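You operate a simulated robot arm through the tools that you are given. There is no shell and no other tool. Be economical: measure what you need, move in short steps, check, and stop when the job is done.

The job below is to be done with a simulated robot arm. You get a single attempt, and the scene is never put back.

JOB
Put one of the oil filter elements from the steel table on top of the green plan card. Put the tin labelled "fuses" from the steel table on the shelf of mould 56 and the tin labelled "feet" on the deck of the white tank. Take the green sign from the clear end of the mould bench and leave it on the top of the sample bench. The order is free. Set down upright: green sign.

It is judged by the outcome, as a careful person would: the job done as asked, and still so three seconds after it is handed in. It fails if anything else is knocked over, pushed out of place, dropped, spilled or broken.

ROBOT AND FRAMES
A 7-joint arm with a fingered hand on a trunk, on a base that drives. Base frame: it is fixed to the floor where the robot stands at the start and does not move with it; the origin is under the middle of the robot, x ahead of it, y to its left, z up. Units: mm, degrees, N and s.
With the tool pointing down near the work surface it reaches from about 320 to 700 mm from the robot's upright axis, wherever it stands. Its first joint turns from -69.0 to 172.0 degrees. Places, roughly: deck of the white tank (15x31 cm) [-1640, 1720, 40]; green sign [-1750, -4000, 1000]; shelf of mould 56 (22x65 cm) [280, -4020, 720]; top of the sample bench [-1700, -1100, 800]. Payload 3.4 kg.
The tool frame sits at the grasp point between the pads (the TCP): z along the fingers, y along the line on which they close. The tips reach 25 mm beyond it. The gripper opens to 88 mm. The gripper's body begins 29 mm behind the TCP. The gripper is a hand of 5 fingers: y runs from the thumb to the fingers, the wrist lies at [-13, -97, -162] in the tool frame, and closing takes about 1.5 s.
Orientation is told as [roll, pitch, yaw] about the base's x, y, z axes, in that order, counted from this pose: with the fingers straight down and the wrist toward the robot, the tool's x, y and z point along [0, 1, 0], [1, 0, 0] and [0, 0, -1] of the base frame.

CONTROLS
- The arm moves only by the tool arm_command. Its argument "plan" is a list of rows, each an object of numbers (a shift or turn left out is 0, a gripper value left out holds the last): "tx", "ty", "tz": the shift along the base's x, y, z in units of 200 mm (1.0 is 200 mm); "rx", "ry", "rz": the turn, a rotation vector about the base's x, y, z in units of 120 degrees (1.0 is 120 degrees); "claw": the gripper command, from -1 (shut) to 1 (fully open), values between in proportion. In form: [{"tx": .., "ty": .., "tz": .., "rx": .., "ry": .., "rz": .., "claw": ..}, ...]. A call has 1 to 10 rows; each row is the pose to reach, as a shift and turn from the pose commanded when the call began. A call with a number of a shift or a turn outside -1 to 1 is refused whole. Each row takes 0.2 s and may step no farther than 50 mm and 8.6 degrees from the row before; otherwise, or with a gripper value out of range, the whole call is refused. Where a pose cannot be reached the arm comes as near as it can. A force on the tool above 40 N (or 10 N above the force at the start of the call, whichever is more), or a blocked arm, ends the call early, and 0.2 s more pass. Each finger travels about 153 mm/s and halts on what it meets, pressing with about 23 N; the grip force reading is that of the motor and also rises with nothing between the fingers. The clock runs only during rows and for 0.2 s after the last one: add rows that repeat a pose to give the fingers time. The reply holds the time, the measured pose of the TCP, the force on the tool along the base axes, the opening and the grip force, in the units named above and with some noise, with the torque about the TCP (base axes, N m) and any sound that the robot's microphone picked up.
- Cameras (640 x 400 px; columns grow to the right, rows downward): "scene" is now at [132.3, -6.4, 1356.8]; the picture's right is [-0.07, -1.00, 0.00], its down [-0.67, 0.05, -0.74] and it looks along [0.74, -0.05, -0.67] (base axes); focal length 252 px, centre (320, 200). "wrist" rides on the gripper at [59, -79, -105] in the tool frame; the picture's right is [-0.73, 0.32, -0.61], its down [-0.62, -0.68, 0.38] and it looks along [-0.29, 0.66, 0.70] (tool axes); focal length 234 px, centre (320, 200). There is no depth. A picture from a camera that has moved, and an enlarged one, comes with that camera's place and axes in the base frame and with its lens.
- snapshot(camera): a new picture of that camera. It takes no simulated time.
- slide_trunk(by): slides the trunk up (or, below 0, down) by that many mm; the arm and the scene camera ride with it, the base frame stays. It gives what a move gives, with no picture.
- base_move(legs): drives the robot by 1 to 6 legs, each [ahead, left, turn to the left] in mm, mm and degrees, along the robot's own axes; the way and the turn of a leg run together, so that a leg with both is an arc; at most 1500 mm and 180 degrees a leg. The arm and the cameras ride along, it lands a little off, and it stops where it bumps. It gives what a move gives.
- set_grasp(shape): the hand has 5 fingers and takes this shape, open, in about a second: jaw (thumb against the fingers, like two jaws); tri (thumb and two fingers); tip (a fingertip pinch); poke (one finger out to press); point (the index stretched); flat (the hand flat); cup (the hand cupped); fist (a fist). The gripper value then closes the fingers along that shape, each until it touches; the sizes above hold for jaw. It gives what a move gives, with no picture.
- head_to(pan, tilt): turns the head with the scene camera to pan (to the left, within 86 degrees either way) and tilt (down, from -29 to 69), counted from straight ahead of the robot. It gives what a move gives.
- inspect(camera, box): a new picture of the part [left, top, right, bottom] of that camera's present view, enlarged. It takes no simulated time.
- hand_in(): hands the job in; it is judged then, once.

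Go step by step. Nothing tells you exact positions but the pictures and the camera data: compare them with the known pose of the tool, close in by small moves and look again before you grip or let go. The budget is 165 turns and 120 pictures, counting those below and the enlarged ones. Unless the task says otherwise, let go and move clear before handing in, and close with one line.

The tools are called as name(argument=value, ...) on one line, values as JSON. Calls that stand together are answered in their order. arm_command: Moves the arm, as the interface text tells. Its arguments: {"type":"object","properties":{"plan":{"type":"array","items":{"type":"object","properties":{"tx":{"type":"number"},"ty":{"type":"number"},"tz":{"type":"number"},"rx":{"type":"number"},"ry":{"type":"number"},"rz":{"type":"number"},"claw":{"type":"number"}}}}},"required":["plan"]} The other tools are called the same way: slide_trunk (by) slides the trunk up or down; set_grasp (shape) gives the hand a shape; base_move (legs) drives the base; head_to (pan, tilt) turns the head that bears the scene camera; snapshot (camera) takes a picture; inspect (camera, box) takes an enlarged picture of a part of a camera's view; hand_in () hands the job in.

At the start:

```text
time: 0.0
ee_pos: [293.3, 159.0, 1163.7]
orientation: [0.0, 0.1, 0.1]
wrist_force: [0.8, -0.7, 0.0]
moment: [-0.02, 0.02, 0.01]
finger_gap: 87.3
finger_force: 0.1
shape: jaw
trunk travel left (down, up): [-625.0, 315.0]
robot x, y, heading: [-0.0, -3.3, 0.3]
head pan, tilt: [-4.1, 41.9]
```

scene: 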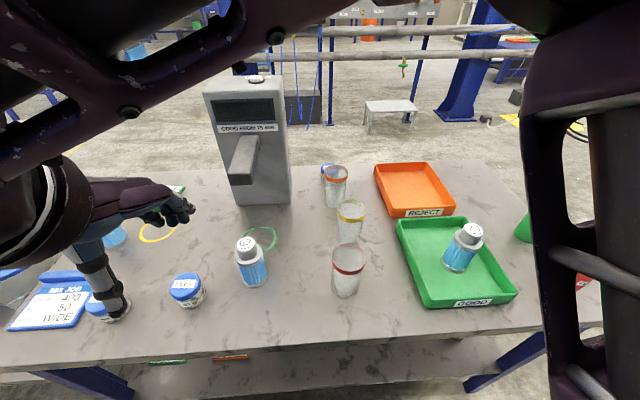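
wrist: 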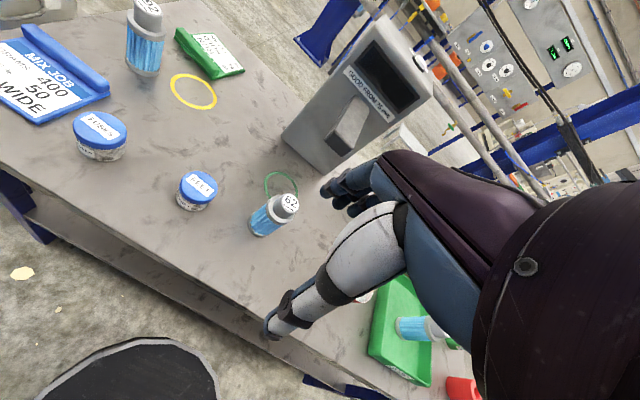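

I see the steel table with filter elements (blue pleated with grey numbered caps), tins with blue lids, trays, and what may be the green plan card at the left. I'll look closer at these first.

inspect(camera="wrist", box=[0, 0, 320, 200])

head_to(pan=40, tilt=40)

snapshot(camera="scene")

```text
2.00 times, centred on (160, 100) of wrist
camera zoom: at [215.7, 216.6, 1269.3], right [0.32, -0.73, 0.61], down [-0.68, -0.62, -0.38], along [0.66, -0.29, -0.7], focal length 468 px, centre (640, 400)
```

zoom: 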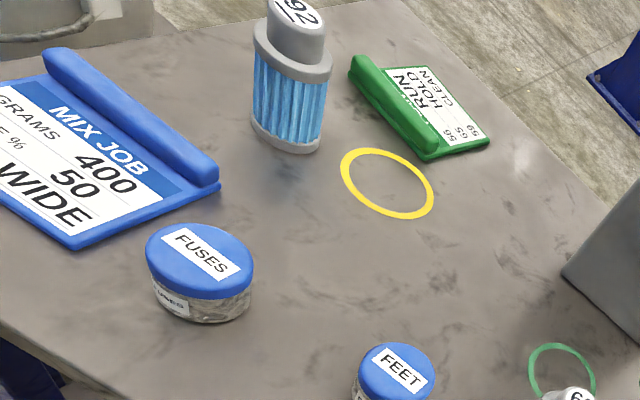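

```text
time: 1.1
ee_pos: [294.6, 157.7, 1164.0]
orientation: [0.0, -0.1, 0.0]
wrist_force: [-0.2, -0.3, 0.1]
moment: [-0.01, -0.01, 0.03]
finger_gap: 87.5
finger_force: 0.0
shape: jaw
trunk travel left (down, up): [-625.0, 315.0]
robot x, y, heading: [-0.1, 0.3, 0.0]
head pan, tilt: [40.0, 40.0]
```

```text
116 pictures are left
camera scene: at [114.0, 54.1, 1359.6], right [0.64, -0.77, 0.0], down [-0.49, -0.41, -0.77], along [0.59, 0.49, -0.64], focal length 252 px, centre (320, 200)
```

scene: 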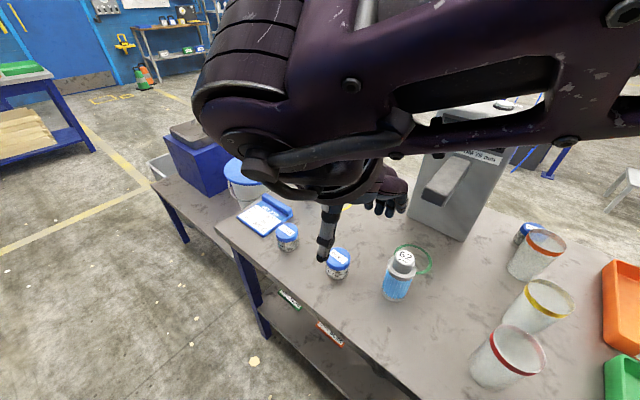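

The green "RUN/HOLD/CLEAN" card is at roughly (805, 487), beyond filter 92, with the table near z 800; it is out of reach from here. I look around to plan the driving.

head_to(pan=85, tilt=25)

snapshot(camera="scene")

head_to(pan=-80, tilt=25)

snapshot(camera="scene")

head_to(pan=-30, tilt=35)

snapshot(camera="scene")

```text
time: 2.2
ee_pos: [294.5, 158.3, 1163.2]
orientation: [0.2, -0.1, 0.0]
wrist_force: [-0.4, 0.5, 0.3]
moment: [0.03, -0.01, -0.01]
finger_gap: 87.7
finger_force: 0.0
shape: jaw
trunk travel left (down, up): [-625.0, 315.0]
robot x, y, heading: [2.1, 1.7, -0.1]
head pan, tilt: [85.0, 25.0]
```

```text
115 pictures are left
camera scene: at [57.0, 91.4, 1382.9], right [1.0, -0.09, 0.0], down [-0.04, -0.42, -0.91], along [0.08, 0.9, -0.42], focal length 252 px, centre (320, 200)
```

scene: 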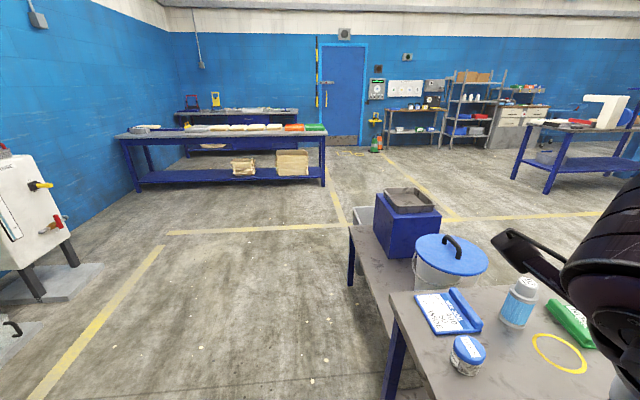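

```text
time: 4.8
ee_pos: [294.5, 158.4, 1163.1]
orientation: [0.1, 0.0, -0.1]
wrist_force: [0.6, 0.6, 0.5]
moment: [0.01, 0.01, -0.02]
finger_gap: 87.5
finger_force: 0.1
shape: jaw
trunk travel left (down, up): [-625.0, 315.0]
robot x, y, heading: [-1.1, -2.2, -0.2]
head pan, tilt: [-80.0, 25.0]
```

```text
114 pictures are left
camera scene: at [64.9, -91.2, 1382.9], right [-0.98, -0.17, 0.0], down [-0.07, 0.42, -0.91], along [0.16, -0.89, -0.42], focal length 252 px, centre (320, 200)
```

scene: 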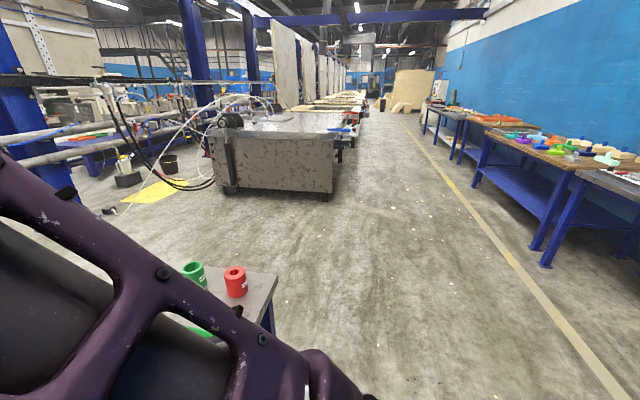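

```text
time: 5.9
ee_pos: [293.9, 158.7, 1162.9]
orientation: [0.0, 0.1, 0.0]
wrist_force: [0.4, 0.4, 0.4]
moment: [0.02, -0.01, 0.0]
finger_gap: 87.3
finger_force: 0.1
shape: jaw
trunk travel left (down, up): [-625.0, 315.0]
robot x, y, heading: [0.3, 1.4, 0.0]
head pan, tilt: [-30.0, 35.0]
```

```text
113 pictures are left
camera scene: at [125.0, -44.6, 1367.2], right [-0.5, -0.87, 0.0], down [-0.5, 0.29, -0.82], along [0.71, -0.41, -0.57], focal length 252 px, centre (320, 200)
```

scene: 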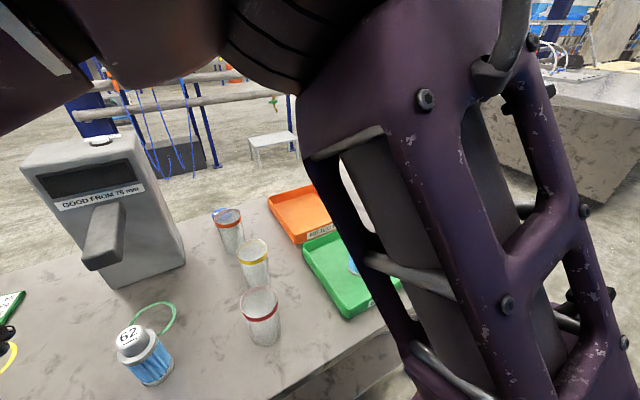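

The table runs about x 286–886 and the far side is open, so I'll do the filter from there later. First, the "feet" tin at about (444, 271, lid z≈848); I move the hand above it.

arm_command(plan=[{"tx": 0.125, "ty": 0.094, "tz": -0.13, "claw": 1}, {"tx": 0.25, "ty": 0.188, "tz": -0.26}, {"tx": 0.375, "ty": 0.282, "tz": -0.39}, {"tx": 0.5, "ty": 0.376, "tz": -0.52}, {"tx": 0.625, "ty": 0.47, "tz": -0.65}, {"tx": 0.75, "ty": 0.565, "tz": -0.8}])

head_to(pan=30, tilt=55)

snapshot(camera="wrist")

snapshot(camera="scene")

```text
time: 7.3
ee_pos: [446.5, 255.6, 1011.8]
orientation: [0.1, 0.0, 0.1]
wrist_force: [-1.0, 1.4, 0.2]
moment: [-0.01, -0.02, 0.01]
finger_gap: 87.7
finger_force: 0.1
shape: jaw
out of reach, approached as far as the arm can: row 6
trunk travel left (down, up): [-625.0, 315.0]
robot x, y, heading: [1.7, -3.5, 0.1]
head pan, tilt: [-30.0, 35.0]
```

```text
time: 8.6
ee_pos: [445.5, 255.2, 1011.3]
orientation: [0.2, 0.0, -0.1]
wrist_force: [0.3, 0.2, 0.1]
moment: [0.01, -0.03, -0.01]
finger_gap: 87.8
finger_force: 0.1
shape: jaw
trunk travel left (down, up): [-625.0, 315.0]
robot x, y, heading: [-0.8, -0.3, -0.1]
head pan, tilt: [30.0, 55.0]
```

```text
112 pictures are left
camera wrist: at [367.9, 313.9, 1117.6], right [0.32, -0.73, 0.61], down [-0.68, -0.62, -0.38], along [0.66, -0.29, -0.7], focal length 234 px, centre (320, 200)
```

wrist: 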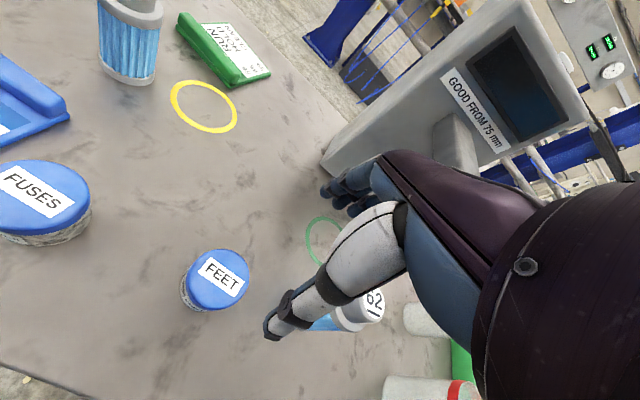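

```text
111 pictures are left
camera scene: at [111.4, 35.6, 1338.9], right [0.5, -0.87, 0.0], down [-0.71, -0.41, -0.57], along [0.5, 0.29, -0.82], focal length 252 px, centre (320, 200)
```

scene: 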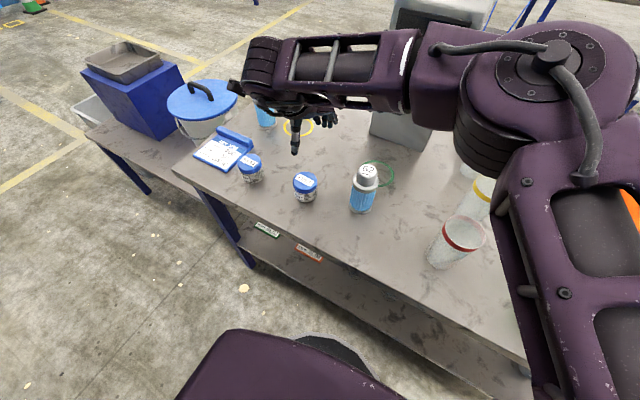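

The arm is at its lower limit for this trunk height. The feet tin's lid is at (442, 270, 848), about 66 mm across; I lower the trunk and line up.

slide_trunk(by=-110)

arm_command(plan=[{"tx": -0.01, "ty": 0.075, "tz": 0.0, "claw": 1}])

snapshot(camera="wrist")

snapshot(camera="scene")

```text
time: 10.1
ee_pos: [446.5, 255.5, 902.8]
orientation: [0.1, 0.0, -0.1]
wrist_force: [0.1, 0.2, 1.2]
moment: [-0.02, 0.01, 0.02]
finger_gap: 87.6
finger_force: 0.0
shape: jaw
trunk travel left (down, up): [-515.0, 425.0]
robot x, y, heading: [-0.8, 3.9, -0.2]
head pan, tilt: [30.0, 55.0]
```

```text
time: 10.4
ee_pos: [446.5, 258.9, 902.2]
orientation: [0.3, 0.0, 0.2]
wrist_force: [-0.2, 0.5, -0.7]
moment: [0.02, -0.01, -0.02]
finger_gap: 87.7
finger_force: 0.0
shape: jaw
out of reach, approached as far as the arm can: row 1
trunk travel left (down, up): [-515.0, 425.0]
robot x, y, heading: [2.7, -2.3, -0.2]
head pan, tilt: [30.0, 55.0]
```

```text
110 pictures are left
camera wrist: at [367.2, 316.3, 1008.4], right [0.33, -0.73, 0.6], down [-0.68, -0.62, -0.39], along [0.66, -0.29, -0.7], focal length 234 px, centre (320, 200)
```

wrist: 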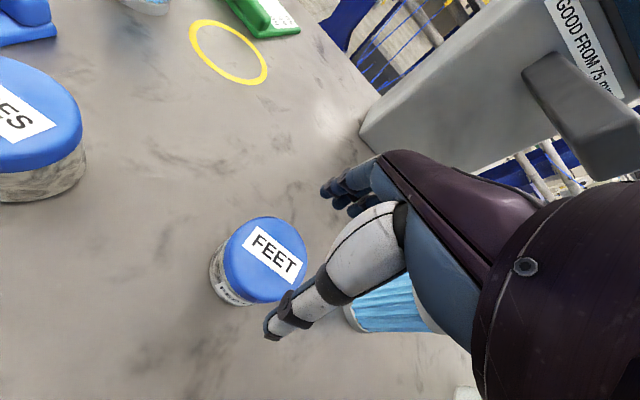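

```text
109 pictures are left
camera scene: at [111.3, 35.7, 1229.0], right [0.5, -0.87, 0.0], down [-0.71, -0.41, -0.57], along [0.5, 0.29, -0.82], focal length 252 px, centre (320, 200)
```

scene: 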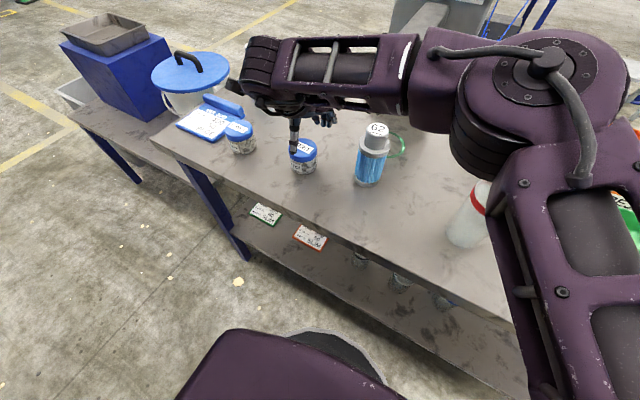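

The pose is limited sideways, so I'll strafe left to bring the tin more ahead. There are also green and red cards on the table's lower shelf, so I'll check which is the plan card.

inspect(camera="scene", box=[220, 180, 460, 330])

base_move(legs=[[0, 150, 0]])

```text
2.67 times, centred on (340, 255) of scene
camera zoom: at [111.3, 35.7, 1229.0], right [0.5, -0.87, 0.0], down [-0.71, -0.41, -0.57], along [0.5, 0.29, -0.82], focal length 673 px, centre (267, 53)
```

zoom: 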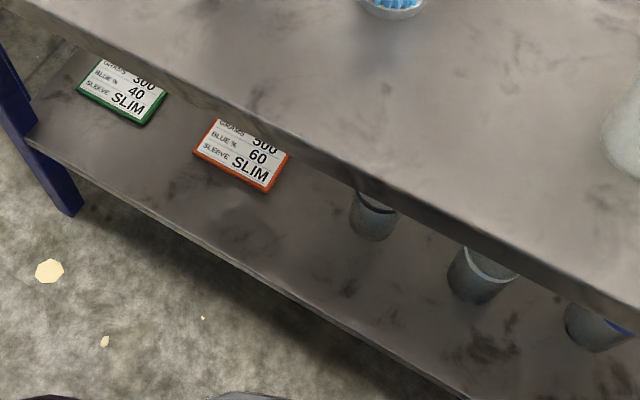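

```text
time: 11.8
ee_pos: [447.2, 409.1, 902.9]
orientation: [0.2, 0.0, 0.0]
wrist_force: [0.1, 0.5, 0.0]
moment: [-0.01, 0.01, 0.04]
finger_gap: 87.6
finger_force: 0.0
shape: jaw
trunk travel left (down, up): [-515.0, 425.0]
robot x, y, heading: [-0.1, 151.4, 0.0]
head pan, tilt: [30.0, 55.0]
```

The shelf cards are mix-job cards, so the RUN/HOLD/CLEAN card on the table is the plan card. Now I bring the hand back over the feet tin.

arm_command(plan=[{"tx": -0.01, "ty": -0.23, "claw": 1}, {"tx": -0.02, "ty": -0.46}, {"tx": -0.025, "ty": -0.69}, {"tx": -0.025, "ty": -0.69}])

snapshot(camera="wrist")

snapshot(camera="scene")

```text
time: 12.8
ee_pos: [442.5, 270.1, 902.4]
orientation: [0.2, -0.1, 0.0]
wrist_force: [0.0, 0.3, 0.6]
moment: [-0.02, -0.01, 0.03]
finger_gap: 87.6
finger_force: 0.1
shape: jaw
trunk travel left (down, up): [-515.0, 425.0]
robot x, y, heading: [0.6, 151.2, 0.1]
head pan, tilt: [30.0, 55.0]
```

```text
107 pictures are left
camera wrist: at [363.1, 328.8, 1007.9], right [0.32, -0.73, 0.6], down [-0.68, -0.62, -0.39], along [0.66, -0.29, -0.7], focal length 234 px, centre (320, 200)
```

wrist: 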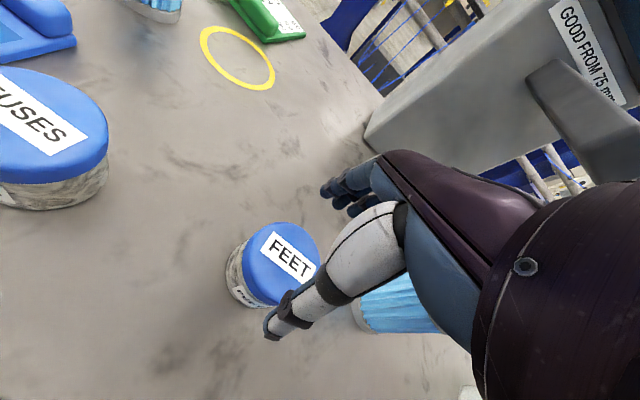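

```text
106 pictures are left
camera scene: at [111.5, 187.6, 1228.9], right [0.5, -0.87, 0.0], down [-0.71, -0.41, -0.57], along [0.5, 0.29, -0.82], focal length 252 px, centre (320, 200)
```

scene: 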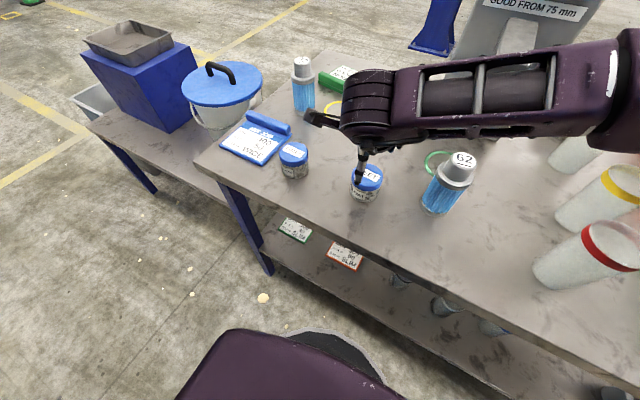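

The lid centre checks out at about (439, 269). I descend over it.

arm_command(plan=[{"tx": -0.015, "ty": -0.005, "tz": -0.1, "claw": 1}, {"tx": -0.015, "ty": -0.005, "tz": -0.2}, {"tx": -0.015, "ty": -0.005, "tz": -0.3}, {"tx": -0.015, "ty": -0.005, "tz": -0.35}])

snapshot(camera="wrist")

inspect(camera="scene", box=[280, 100, 480, 225])

```text
time: 13.8
ee_pos: [440.7, 269.7, 833.2]
orientation: [0.3, -0.1, -0.1]
wrist_force: [0.3, 1.1, 5.7]
moment: [0.01, 0.15, 0.01]
finger_gap: 87.7
finger_force: 0.2
shape: jaw
trunk travel left (down, up): [-515.0, 425.0]
robot x, y, heading: [1.2, 150.1, -0.1]
head pan, tilt: [30.0, 55.0]
```

```text
105 pictures are left
camera wrist: at [361.6, 328.2, 938.9], right [0.32, -0.73, 0.6], down [-0.68, -0.62, -0.39], along [0.66, -0.29, -0.7], focal length 234 px, centre (320, 200)
```

wrist: 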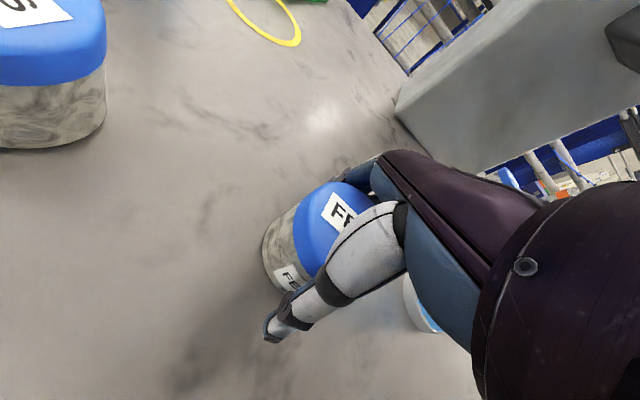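

```text
3.20 times, centred on (380, 162) of scene
camera zoom: at [110.4, 186.0, 1229.2], right [0.5, -0.87, 0.0], down [-0.71, -0.41, -0.57], along [0.5, 0.29, -0.82], focal length 807 px, centre (128, 320)
```

zoom: 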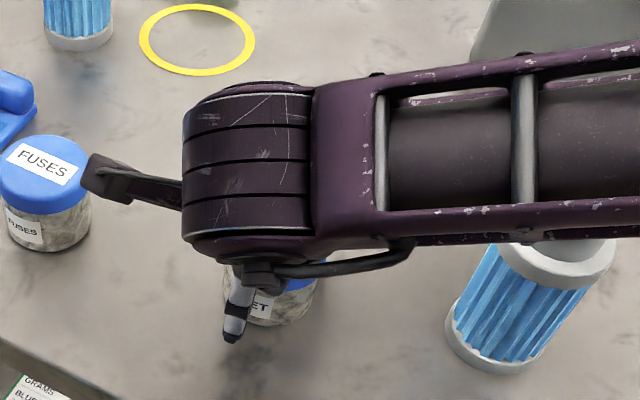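

The tin is between thumb and fingers with a light contact of about 5 N. I close the hand.

arm_command(plan=[{"claw": -1}, {"claw": -1}, {"claw": -1}, {"claw": -1}, {"claw": -1}, {"claw": -1}, {"claw": -1}, {"claw": -1}])

snapshot(camera="wrist")

```text
time: 15.6
ee_pos: [440.8, 270.9, 832.4]
orientation: [0.2, 0.1, 0.0]
wrist_force: [0.8, 2.0, 7.8]
moment: [-0.1, -0.12, 0.04]
finger_gap: 59.4
finger_force: 23.1
shape: jaw
trunk travel left (down, up): [-515.0, 425.0]
robot x, y, heading: [0.9, 150.9, -0.1]
head pan, tilt: [30.0, 55.0]
```

```text
103 pictures are left
camera wrist: at [361.8, 328.4, 938.4], right [0.32, -0.73, 0.6], down [-0.68, -0.62, -0.39], along [0.66, -0.29, -0.7], focal length 234 px, centre (320, 200)
```

wrist: 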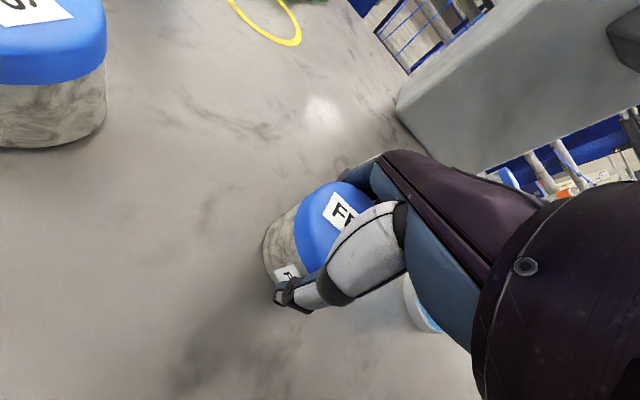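

Gripped at about 59 mm. I lift with the arm and check that the tin comes along.

arm_command(plan=[{"tz": 0.1}, {"tz": 0.25}, {"tz": 0.45}, {"tz": 0.65}, {"tz": 0.85}, {"tz": 1.0}])

snapshot(camera="wrist")

head_to(pan=85, tilt=35)

snapshot(camera="scene")

```text
time: 17.0
ee_pos: [438.5, 268.1, 1032.1]
orientation: [0.2, 0.0, 0.1]
wrist_force: [-0.4, 0.2, -0.9]
moment: [-0.01, -0.02, 0.0]
finger_gap: 59.3
finger_force: 23.4
shape: jaw
trunk travel left (down, up): [-515.0, 425.0]
robot x, y, heading: [3.0, 149.8, 0.0]
head pan, tilt: [30.0, 55.0]
```

```text
102 pictures are left
camera wrist: at [360.9, 325.4, 1138.4], right [0.32, -0.73, 0.6], down [-0.68, -0.62, -0.39], along [0.66, -0.29, -0.7], focal length 234 px, centre (320, 200)
```

wrist: 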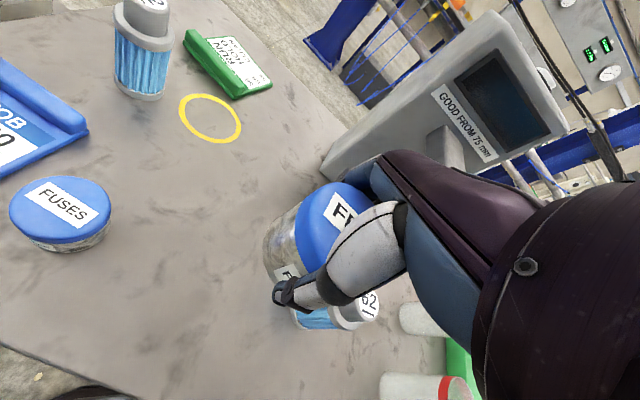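

```text
time: 18.3
ee_pos: [439.5, 267.7, 1031.9]
orientation: [0.3, 0.0, -0.1]
wrist_force: [0.0, -1.7, -1.2]
moment: [0.0, 0.01, 0.0]
finger_gap: 59.1
finger_force: 22.3
shape: jaw
trunk travel left (down, up): [-515.0, 425.0]
robot x, y, heading: [-2.2, 154.8, -0.1]
head pan, tilt: [85.0, 35.0]
```

```text
101 pictures are left
camera scene: at [57.1, 238.1, 1257.1], right [1.0, -0.09, 0.0], down [-0.05, -0.57, -0.82], along [0.07, 0.82, -0.57], focal length 252 px, centre (320, 200)
```

scene: 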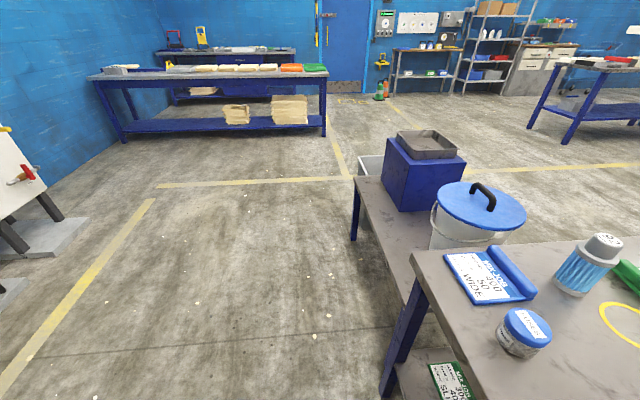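

Tin held. I back away from the table and turn toward the white tank to look at its deck.

base_move(legs=[[-450, 0, 0], [0, 0, 126]])

head_to(pan=0, tilt=30)

snapshot(camera="scene")

```text
time: 26.2
ee_pos: [-797.3, 441.8, 1031.9]
orientation: [0.3, 0.0, 125.9]
wrist_force: [0.3, 0.0, -1.7]
moment: [0.04, 0.0, 0.01]
finger_gap: 58.2
finger_force: 23.3
shape: jaw
trunk travel left (down, up): [-515.0, 425.0]
robot x, y, heading: [-449.7, 153.7, 126.1]
head pan, tilt: [85.0, 35.0]
```

```text
time: 27.8
ee_pos: [-797.4, 441.3, 1032.3]
orientation: [0.2, 0.1, 125.9]
wrist_force: [-0.2, -0.2, -0.5]
moment: [0.01, -0.02, -0.01]
finger_gap: 58.1
finger_force: 23.4
shape: jaw
trunk travel left (down, up): [-515.0, 425.0]
robot x, y, heading: [-447.0, 151.2, 125.7]
head pan, tilt: [0.0, 30.0]
```

```text
100 pictures are left
camera scene: at [-529.0, 266.5, 1264.9], right [0.81, 0.58, 0.0], down [0.29, -0.41, -0.87], along [-0.51, 0.7, -0.5], focal length 252 px, centre (320, 200)
```

scene: 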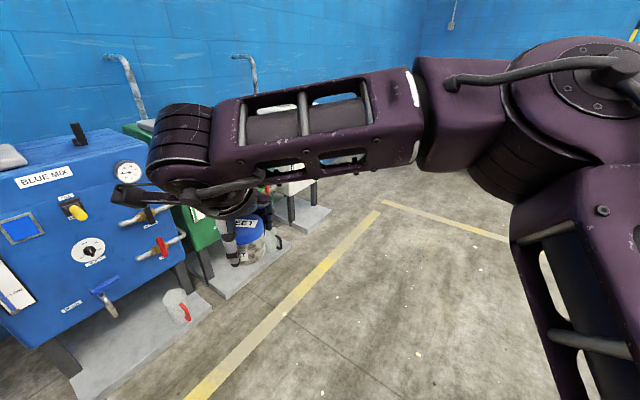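

The white tank stands beyond the green one, with its grey plinth deck at the front side. I drive to a spot in front of it and face it.

base_move(legs=[[0, 0, -18], [1500, 0, 0], [130, 0, 0], [0, 0, 72]])

head_to(pan=0, tilt=45)

snapshot(camera="scene")

snapshot(camera="wrist")

```text
time: 40.2
ee_pos: [-1387.2, 1576.4, 1032.6]
orientation: [0.2, 0.0, 180.0]
wrist_force: [-0.4, 1.1, -1.5]
moment: [0.0, 0.02, 0.01]
finger_gap: 58.3
finger_force: 23.3
shape: jaw
trunk travel left (down, up): [-515.0, 425.0]
robot x, y, heading: [-947.2, 1690.5, 179.9]
head pan, tilt: [0.0, 30.0]
```

```text
time: 40.9
ee_pos: [-1386.7, 1577.7, 1032.2]
orientation: [0.2, 0.0, 180.0]
wrist_force: [0.3, -0.6, -2.4]
moment: [0.02, -0.03, 0.0]
finger_gap: 57.9
finger_force: 23.2
shape: jaw
trunk travel left (down, up): [-515.0, 425.0]
robot x, y, heading: [-945.6, 1690.1, 179.6]
head pan, tilt: [0.0, 45.0]
```

```text
99 pictures are left
camera scene: at [-1080.2, 1692.4, 1242.4], right [0.0, 1.0, 0.0], down [0.71, 0.0, -0.71], along [-0.71, 0.0, -0.71], focal length 252 px, centre (320, 200)
```

scene: 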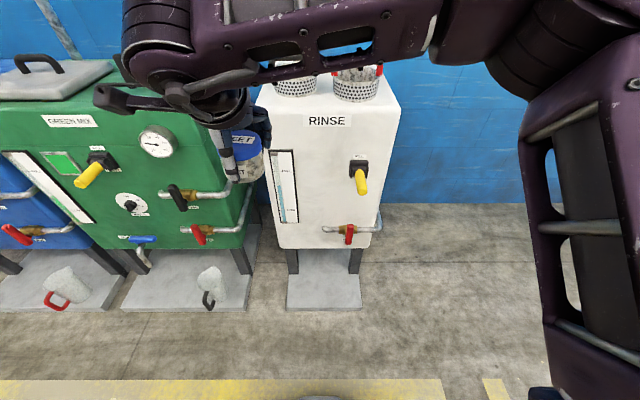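

```text
98 pictures are left
camera wrist: at [-1308.0, 1517.6, 1137.8], right [-0.32, 0.73, 0.6], down [0.68, 0.62, -0.39], along [-0.66, 0.29, -0.7], focal length 234 px, centre (320, 200)
```

wrist: 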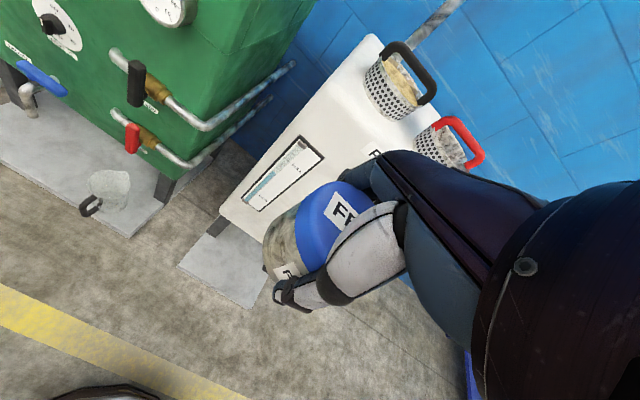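

The deck spans about x -1715…-1565, y 1545…1890, with taps overhanging its right half at z ≈350. I'll set the tin near the front left, (-1615, 1640); first I lower well clear of the tank.

slide_trunk(by=-500)

arm_command(plan=[{"tz": -0.25}, {"tz": -0.5}, {"tz": -0.75}, {"tz": -1.0}])

snapshot(camera="scene")

```text
refused: -500 is not a number from -400 to 400
```

```text
time: 41.9
ee_pos: [-1386.8, 1575.3, 831.6]
orientation: [0.4, 0.0, 180.0]
wrist_force: [-0.6, -0.5, -0.8]
moment: [-0.02, 0.01, -0.03]
finger_gap: 57.7
finger_force: 22.9
shape: jaw
trunk travel left (down, up): [-515.0, 425.0]
robot x, y, heading: [-946.2, 1688.1, 179.9]
head pan, tilt: [0.0, 45.0]
```

```text
97 pictures are left
camera scene: at [-1080.8, 1692.4, 1242.3], right [0.0, 1.0, 0.0], down [0.71, 0.0, -0.71], along [-0.71, 0.0, -0.71], focal length 252 px, centre (320, 200)
```

scene: 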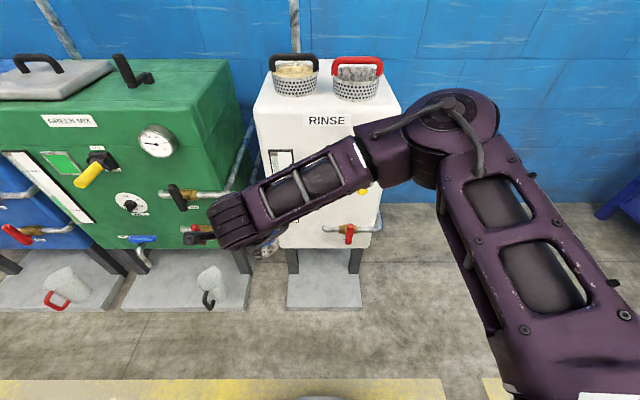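

The tin stays held, and the elbow sticks out forward-right. I'll lower the trunk and then stretch the arm (rather than drive closer) so the elbow stays clear of the tank.

slide_trunk(by=-400)

snapshot(camera="scene")

```text
time: 45.8
ee_pos: [-1386.1, 1574.9, 433.4]
orientation: [0.2, 0.0, 180.0]
wrist_force: [0.6, 0.2, -1.4]
moment: [-0.03, -0.02, 0.0]
finger_gap: 57.7
finger_force: 23.0
shape: jaw
trunk travel left (down, up): [-115.0, 825.0]
robot x, y, heading: [-946.3, 1694.2, 179.8]
head pan, tilt: [0.0, 45.0]
```

```text
96 pictures are left
camera scene: at [-1080.1, 1692.3, 842.3], right [0.0, 1.0, 0.0], down [0.71, 0.0, -0.71], along [-0.71, 0.0, -0.71], focal length 252 px, centre (320, 200)
```

scene: 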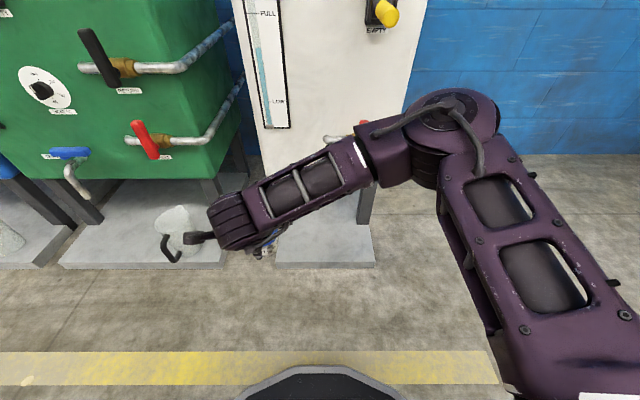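

slide_trunk(by=-115)

arm_command(plan=[{"tz": -0.2}, {"tz": -0.4}, {"tz": -0.6}, {"tz": -0.7}])

snapshot(camera="scene")

snapshot(camera="wrist")

```text
time: 47.2
ee_pos: [-1386.1, 1575.9, 318.6]
orientation: [0.1, 0.0, 180.0]
wrist_force: [0.1, 0.2, -1.0]
moment: [0.0, 0.02, -0.02]
finger_gap: 57.8
finger_force: 22.6
shape: jaw
trunk travel left (down, up): [0.0, 940.0]
robot x, y, heading: [-950.3, 1693.2, 180.0]
head pan, tilt: [0.0, 45.0]
```

```text
time: 48.2
ee_pos: [-1387.0, 1574.6, 177.8]
orientation: [0.3, 0.0, 180.0]
wrist_force: [-0.4, 0.0, -1.6]
moment: [0.0, 0.01, -0.01]
finger_gap: 57.9
finger_force: 22.6
shape: jaw
trunk travel left (down, up): [0.0, 940.0]
robot x, y, heading: [-949.1, 1696.4, 179.5]
head pan, tilt: [0.0, 45.0]
```

```text
95 pictures are left
camera scene: at [-1080.1, 1692.4, 727.4], right [0.0, 1.0, 0.0], down [0.71, 0.0, -0.71], along [-0.71, 0.0, -0.71], focal length 252 px, centre (320, 200)
```

scene: 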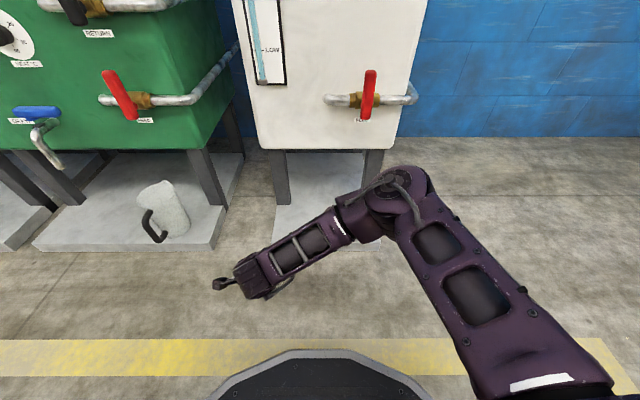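

```text
94 pictures are left
camera wrist: at [-1307.7, 1515.3, 283.3], right [-0.32, 0.73, 0.6], down [0.68, 0.62, -0.39], along [-0.66, 0.29, -0.7], focal length 234 px, centre (320, 200)
```

wrist: 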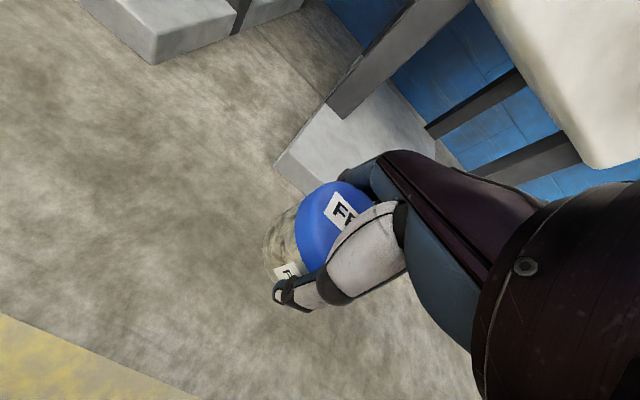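

The arm reaches low nicely. I stretch halfway toward the deck and look again.

arm_command(plan=[{"tx": -0.2, "ty": 0.06}, {"tx": -0.4, "ty": 0.12}, {"tx": -0.6, "ty": 0.2}])

snapshot(camera="scene")

snapshot(camera="wrist")

```text
time: 49.0
ee_pos: [-1509.0, 1616.0, 183.9]
orientation: [0.2, 0.1, 180.1]
wrist_force: [0.2, -0.3, -1.9]
moment: [0.0, -0.02, -0.01]
finger_gap: 57.4
finger_force: 23.6
shape: jaw
trunk travel left (down, up): [0.0, 940.0]
robot x, y, heading: [-946.3, 1694.8, 180.0]
head pan, tilt: [0.0, 45.0]
```

```text
93 pictures are left
camera scene: at [-1080.1, 1692.3, 727.3], right [0.0, 1.0, 0.0], down [0.71, 0.0, -0.71], along [-0.71, 0.0, -0.71], focal length 252 px, centre (320, 200)
```

scene: 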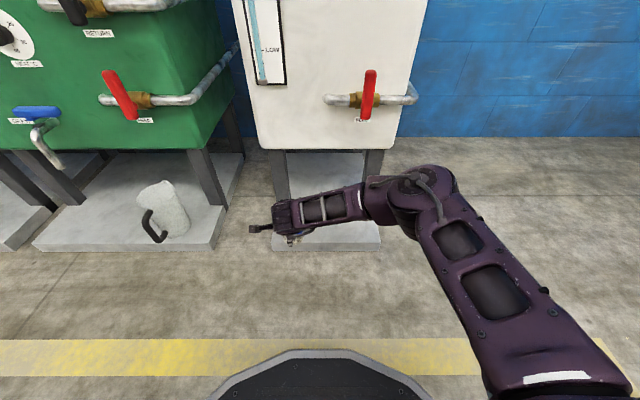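

```text
92 pictures are left
camera wrist: at [-1429.9, 1558.0, 289.5], right [-0.32, 0.73, 0.6], down [0.68, 0.62, -0.39], along [-0.66, 0.29, -0.7], focal length 234 px, centre (320, 200)
```

wrist: 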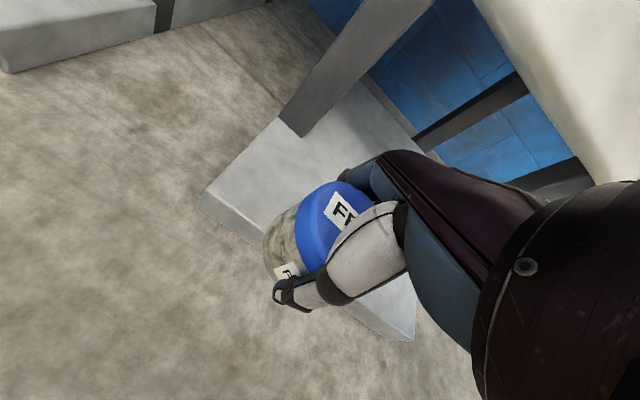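

Front deck edge is at x ≈ -1563 and the tank legs at x ≈ -1735. I move over (-1620, 1640) and lower close to the deck.

arm_command(plan=[{"tx": -0.2, "ty": 0.04}, {"tx": -0.4, "ty": 0.08}, {"tx": -0.555, "ty": 0.12}, {"tx": -0.555, "ty": 0.12, "tz": -0.2}, {"tx": -0.555, "ty": 0.12, "tz": -0.4}, {"tx": -0.555, "ty": 0.12, "tz": -0.45}])

snapshot(camera="wrist")

snapshot(camera="scene")

```text
time: 50.4
ee_pos: [-1600.7, 1657.9, 112.9]
orientation: [0.4, 0.1, 180.0]
wrist_force: [-0.4, -0.5, -2.0]
moment: [0.0, 0.02, 0.01]
finger_gap: 57.2
finger_force: 23.2
shape: jaw
out of reach, approached as far as the arm can: row 4, 5, 6
trunk travel left (down, up): [0.0, 940.0]
robot x, y, heading: [-946.6, 1692.8, 180.1]
head pan, tilt: [0.0, 45.0]
```

```text
91 pictures are left
camera wrist: at [-1520.4, 1600.3, 218.9], right [-0.32, 0.73, 0.6], down [0.68, 0.62, -0.39], along [-0.66, 0.29, -0.7], focal length 234 px, centre (320, 200)
```

wrist: 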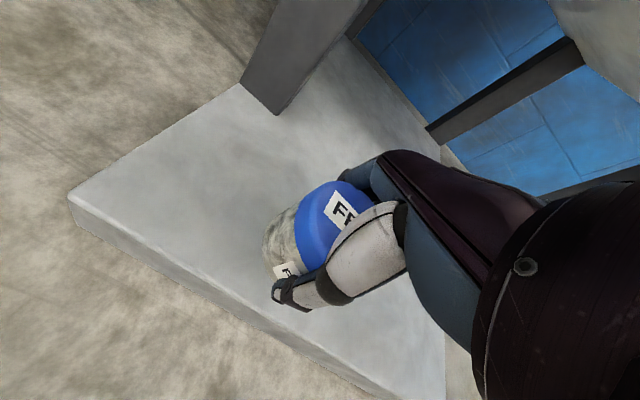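

```text
90 pictures are left
camera scene: at [-1080.2, 1692.4, 727.3], right [0.0, 1.0, 0.0], down [0.71, 0.0, -0.71], along [-0.71, 0.0, -0.71], focal length 252 px, centre (320, 200)
```

scene: 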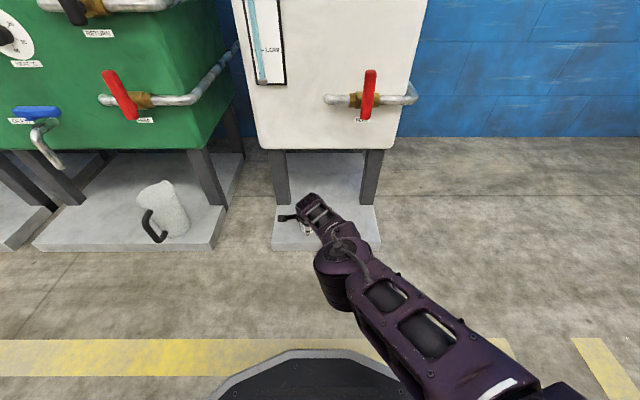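

The arm is fully stretched, so I pull it back 60 mm and drive 80 mm nearer.

arm_command(plan=[{"tx": 0.2, "ty": -0.05}, {"tx": 0.4, "ty": -0.09}])

base_move(legs=[[90, 0, 0]])

```text
time: 51.0
ee_pos: [-1563.9, 1609.7, 86.9]
orientation: [0.1, -0.1, 179.7]
wrist_force: [-0.4, 0.1, -1.8]
moment: [0.04, 0.01, 0.01]
finger_gap: 57.0
finger_force: 22.9
shape: jaw
out of reach, approached as far as the arm can: row 1, 2
trunk travel left (down, up): [0.0, 940.0]
robot x, y, heading: [-950.7, 1691.3, 179.7]
head pan, tilt: [0.0, 45.0]
```

```text
time: 52.1
ee_pos: [-1650.7, 1608.5, 86.1]
orientation: [0.1, 0.1, 179.7]
wrist_force: [-0.6, -0.9, -1.1]
moment: [0.0, 0.0, 0.05]
finger_gap: 57.1
finger_force: 22.7
shape: jaw
trunk travel left (down, up): [0.0, 940.0]
robot x, y, heading: [-1032.5, 1692.7, 179.9]
head pan, tilt: [0.0, 45.0]
```

arm_command(plan=[{"tx": 0.14, "ty": 0.12}, {"tx": 0.14, "ty": 0.12}])

snapshot(camera="wrist")

```text
time: 52.7
ee_pos: [-1650.9, 1611.4, 84.4]
orientation: [0.1, 0.0, 179.8]
wrist_force: [-0.4, 0.1, 2.7]
moment: [0.1, 0.12, 0.02]
finger_gap: 57.1
finger_force: 23.1
shape: jaw
out of reach, approached as far as the arm can: row 1, 2
trunk travel left (down, up): [0.0, 940.0]
robot x, y, heading: [-1037.3, 1690.6, 179.9]
head pan, tilt: [0.0, 45.0]
```

```text
89 pictures are left
camera wrist: at [-1571.6, 1550.9, 189.4], right [-0.32, 0.73, 0.61], down [0.68, 0.62, -0.38], along [-0.66, 0.29, -0.7], focal length 234 px, centre (320, 200)
```

wrist: 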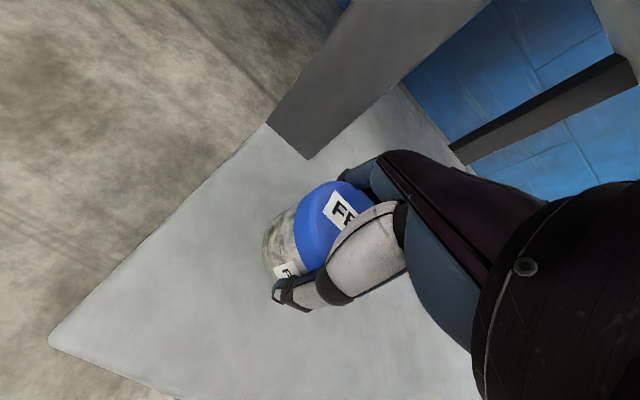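

arm_command(plan=[{"tx": 0.05, "ty": 0.0, "tz": 0.15}, {"tx": 0.15, "ty": 0.05, "tz": 0.15}])

```text
time: 53.3
ee_pos: [-1656.9, 1606.2, 97.3]
orientation: [0.2, 0.1, 180.0]
wrist_force: [-0.1, 0.0, -1.1]
moment: [-0.03, -0.02, 0.04]
finger_gap: 57.0
finger_force: 23.1
shape: jaw
out of reach, approached as far as the arm can: row 1, 2
trunk travel left (down, up): [0.0, 940.0]
robot x, y, heading: [-1036.0, 1691.2, 179.6]
head pan, tilt: [0.0, 45.0]
```

The solver seems stuck against a joint limit; I back out upward and toward the robot to recover.

arm_command(plan=[{"tz": 0.2}, {"tz": 0.4}, {"tz": 0.5}, {"tz": 0.6}, {"tz": 0.6}])

snapshot(camera="scene")

```text
time: 54.5
ee_pos: [-1698.5, 1607.6, 193.3]
orientation: [0.2, 0.0, 179.8]
wrist_force: [0.2, -0.2, -1.7]
moment: [0.0, 0.0, 0.01]
finger_gap: 56.9
finger_force: 23.4
shape: jaw
out of reach, approached as far as the arm can: row 1, 2, 3, 4, 5
trunk travel left (down, up): [0.0, 940.0]
robot x, y, heading: [-1042.1, 1694.3, 179.8]
head pan, tilt: [0.0, 45.0]
```

```text
88 pictures are left
camera scene: at [-1169.6, 1692.8, 727.3], right [0.0, 1.0, 0.0], down [0.71, 0.0, -0.71], along [-0.71, 0.0, -0.71], focal length 252 px, centre (320, 200)
```

scene: 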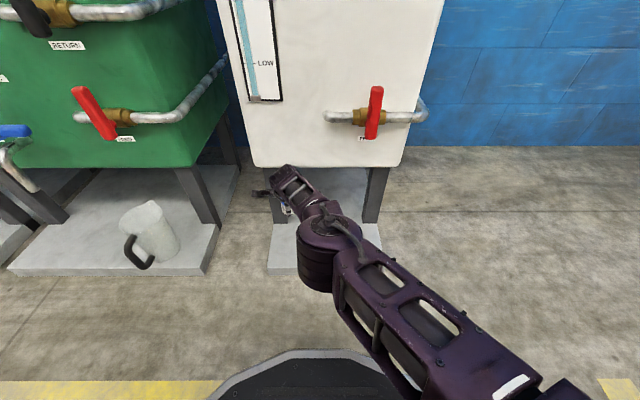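

The arm is straight and the solver is stuck in that singular pose. I back the base off for safety, then bend the arm with a mixed sideways/inward move.

base_move(legs=[[-200, 0, 0]])

arm_command(plan=[{"tx": 0.15, "ty": -0.15}, {"tx": 0.3, "ty": -0.3}, {"tx": 0.45, "ty": -0.45}, {"tx": 0.6, "ty": -0.5, "tz": 0.1}, {"tx": 0.8, "ty": -0.5, "tz": 0.1}])

snapshot(camera="scene")

```text
time: 56.1
ee_pos: [-1495.3, 1604.9, 193.2]
orientation: [0.1, 0.1, 180.0]
wrist_force: [0.9, -0.6, -2.1]
moment: [0.0, -0.01, 0.0]
finger_gap: 57.1
finger_force: 23.8
shape: jaw
trunk travel left (down, up): [0.0, 940.0]
robot x, y, heading: [-834.1, 1695.1, 179.7]
head pan, tilt: [0.0, 45.0]
```

```text
time: 57.5
ee_pos: [-1411.8, 1560.7, 225.5]
orientation: [-1.6, -4.1, 165.3]
wrist_force: [-0.6, -0.2, -1.4]
moment: [0.02, 0.01, 0.03]
finger_gap: 55.9
finger_force: 23.1
shape: jaw
out of reach, approached as far as the arm can: row 1, 2, 3, 4
trunk travel left (down, up): [0.0, 940.0]
robot x, y, heading: [-837.7, 1690.2, 180.0]
head pan, tilt: [0.0, 45.0]
stopped in row 5: the arm was blocked; the commanded pose is now the measured one
```

```text
87 pictures are left
camera scene: at [-966.7, 1691.6, 727.3], right [0.0, 1.0, 0.0], down [0.71, 0.0, -0.71], along [-0.71, 0.0, -0.71], focal length 252 px, centre (320, 200)
```

scene: 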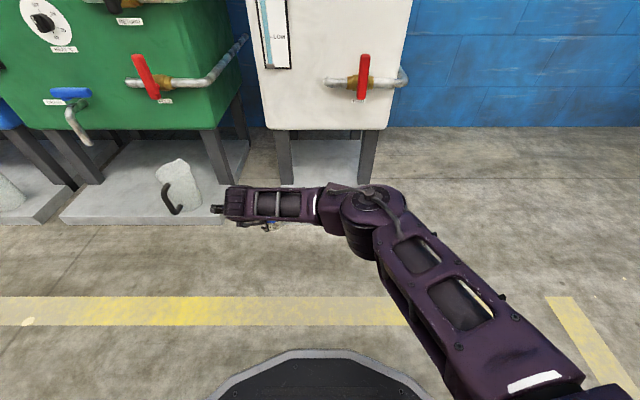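

Recovered with a bent elbow; the hand got rotated about 15°. I correct the orientation first.

arm_command(plan=[{"tx": 0.05, "rx": -0.011, "ry": -0.015, "rz": 0.061}, {"tx": 0.1, "rx": -0.0216, "ry": -0.0297, "rz": 0.1225}, {"tx": 0.1, "rx": -0.0216, "ry": -0.0297, "rz": 0.1225}])

snapshot(camera="wrist")

```text
time: 58.3
ee_pos: [-1390.2, 1562.2, 224.4]
orientation: [0.5, -0.3, -179.9]
wrist_force: [0.4, -0.8, -0.7]
moment: [0.0, 0.0, -0.02]
finger_gap: 56.1
finger_force: 23.1
shape: jaw
trunk travel left (down, up): [0.0, 940.0]
robot x, y, heading: [-835.5, 1691.7, 179.7]
head pan, tilt: [0.0, 45.0]
```

```text
86 pictures are left
camera wrist: at [-1310.4, 1502.9, 330.0], right [-0.32, 0.73, 0.6], down [0.68, 0.62, -0.39], along [-0.66, 0.28, -0.69], focal length 234 px, centre (320, 200)
```

wrist: 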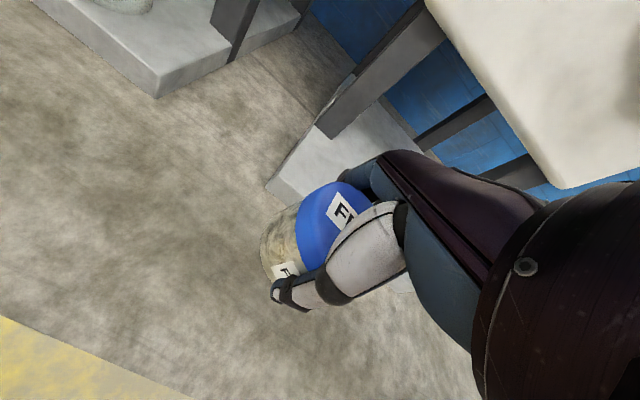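

Orientation is restored. I test the low pose here over open floor at a moderate reach, then will drive in with that bent-elbow pose.

arm_command(plan=[{"tx": 0.05, "ty": 0.12, "tz": -0.15}, {"tx": 0.05, "ty": 0.24, "tz": -0.3}, {"tx": 0.05, "ty": 0.24, "tz": -0.5}, {"tx": 0.05, "ty": 0.24, "tz": -0.7}, {"tx": 0.05, "ty": 0.24, "tz": -0.7}])

snapshot(camera="scene")

```text
time: 59.5
ee_pos: [-1379.1, 1609.6, 85.0]
orientation: [0.4, -0.4, -180.1]
wrist_force: [-0.4, 0.0, -0.8]
moment: [-0.04, -0.01, 0.01]
finger_gap: 55.7
finger_force: 22.9
shape: jaw
trunk travel left (down, up): [0.0, 940.0]
robot x, y, heading: [-836.1, 1690.7, 180.1]
head pan, tilt: [0.0, 45.0]
```

```text
85 pictures are left
camera scene: at [-966.6, 1691.4, 727.3], right [0.0, 1.0, 0.0], down [0.71, 0.0, -0.71], along [-0.71, 0.0, -0.71], focal length 252 px, centre (320, 200)
```

scene: 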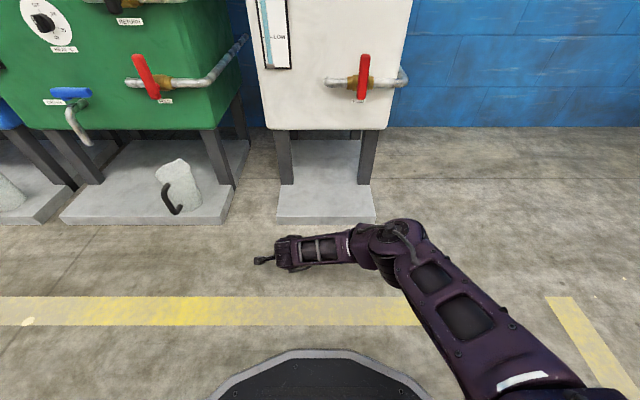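

This low pose works with the elbow clear. I raise 30 mm and drive in so the tin comes over (-1620, 1640).

arm_command(plan=[{"tz": 0.15}, {"tz": 0.15}])

base_move(legs=[[240, -30, 0]])

snapshot(camera="scene")

snapshot(camera="wrist")

```text
time: 60.1
ee_pos: [-1381.0, 1610.1, 115.4]
orientation: [0.4, -0.4, 180.0]
wrist_force: [-0.3, 0.0, -1.0]
moment: [0.02, -0.02, 0.03]
finger_gap: 55.9
finger_force: 23.0
shape: jaw
trunk travel left (down, up): [0.0, 940.0]
robot x, y, heading: [-836.5, 1694.9, 180.1]
head pan, tilt: [0.0, 45.0]
```

```text
time: 61.9
ee_pos: [-1625.7, 1640.2, 114.8]
orientation: [0.5, -0.2, 180.0]
wrist_force: [0.0, -0.2, -1.0]
moment: [0.01, 0.01, 0.0]
finger_gap: 56.2
finger_force: 22.7
shape: jaw
trunk travel left (down, up): [0.0, 940.0]
robot x, y, heading: [-1078.8, 1724.6, 179.9]
head pan, tilt: [0.0, 45.0]
```

```text
84 pictures are left
camera scene: at [-1212.5, 1721.7, 727.3], right [0.0, 1.0, 0.0], down [0.71, 0.0, -0.71], along [-0.71, 0.0, -0.71], focal length 252 px, centre (320, 200)
```

scene: 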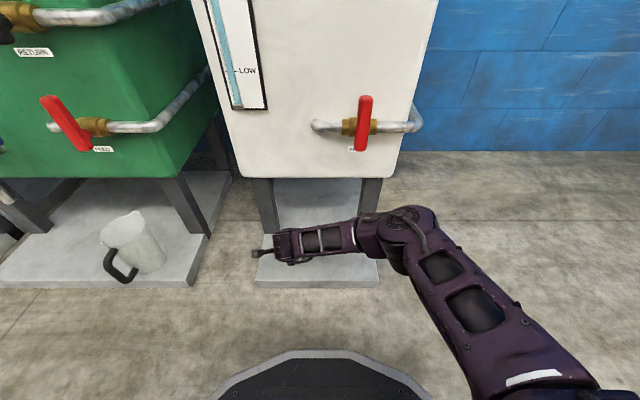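

```text
83 pictures are left
camera wrist: at [-1545.7, 1581.9, 219.8], right [-0.32, 0.73, 0.6], down [0.68, 0.62, -0.39], along [-0.66, 0.28, -0.69], focal length 234 px, centre (320, 200)
```

wrist: 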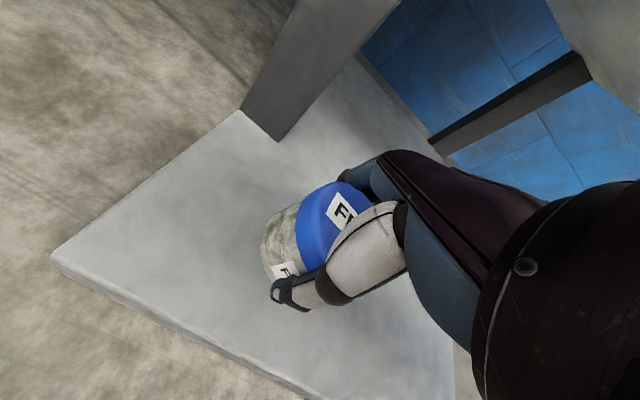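

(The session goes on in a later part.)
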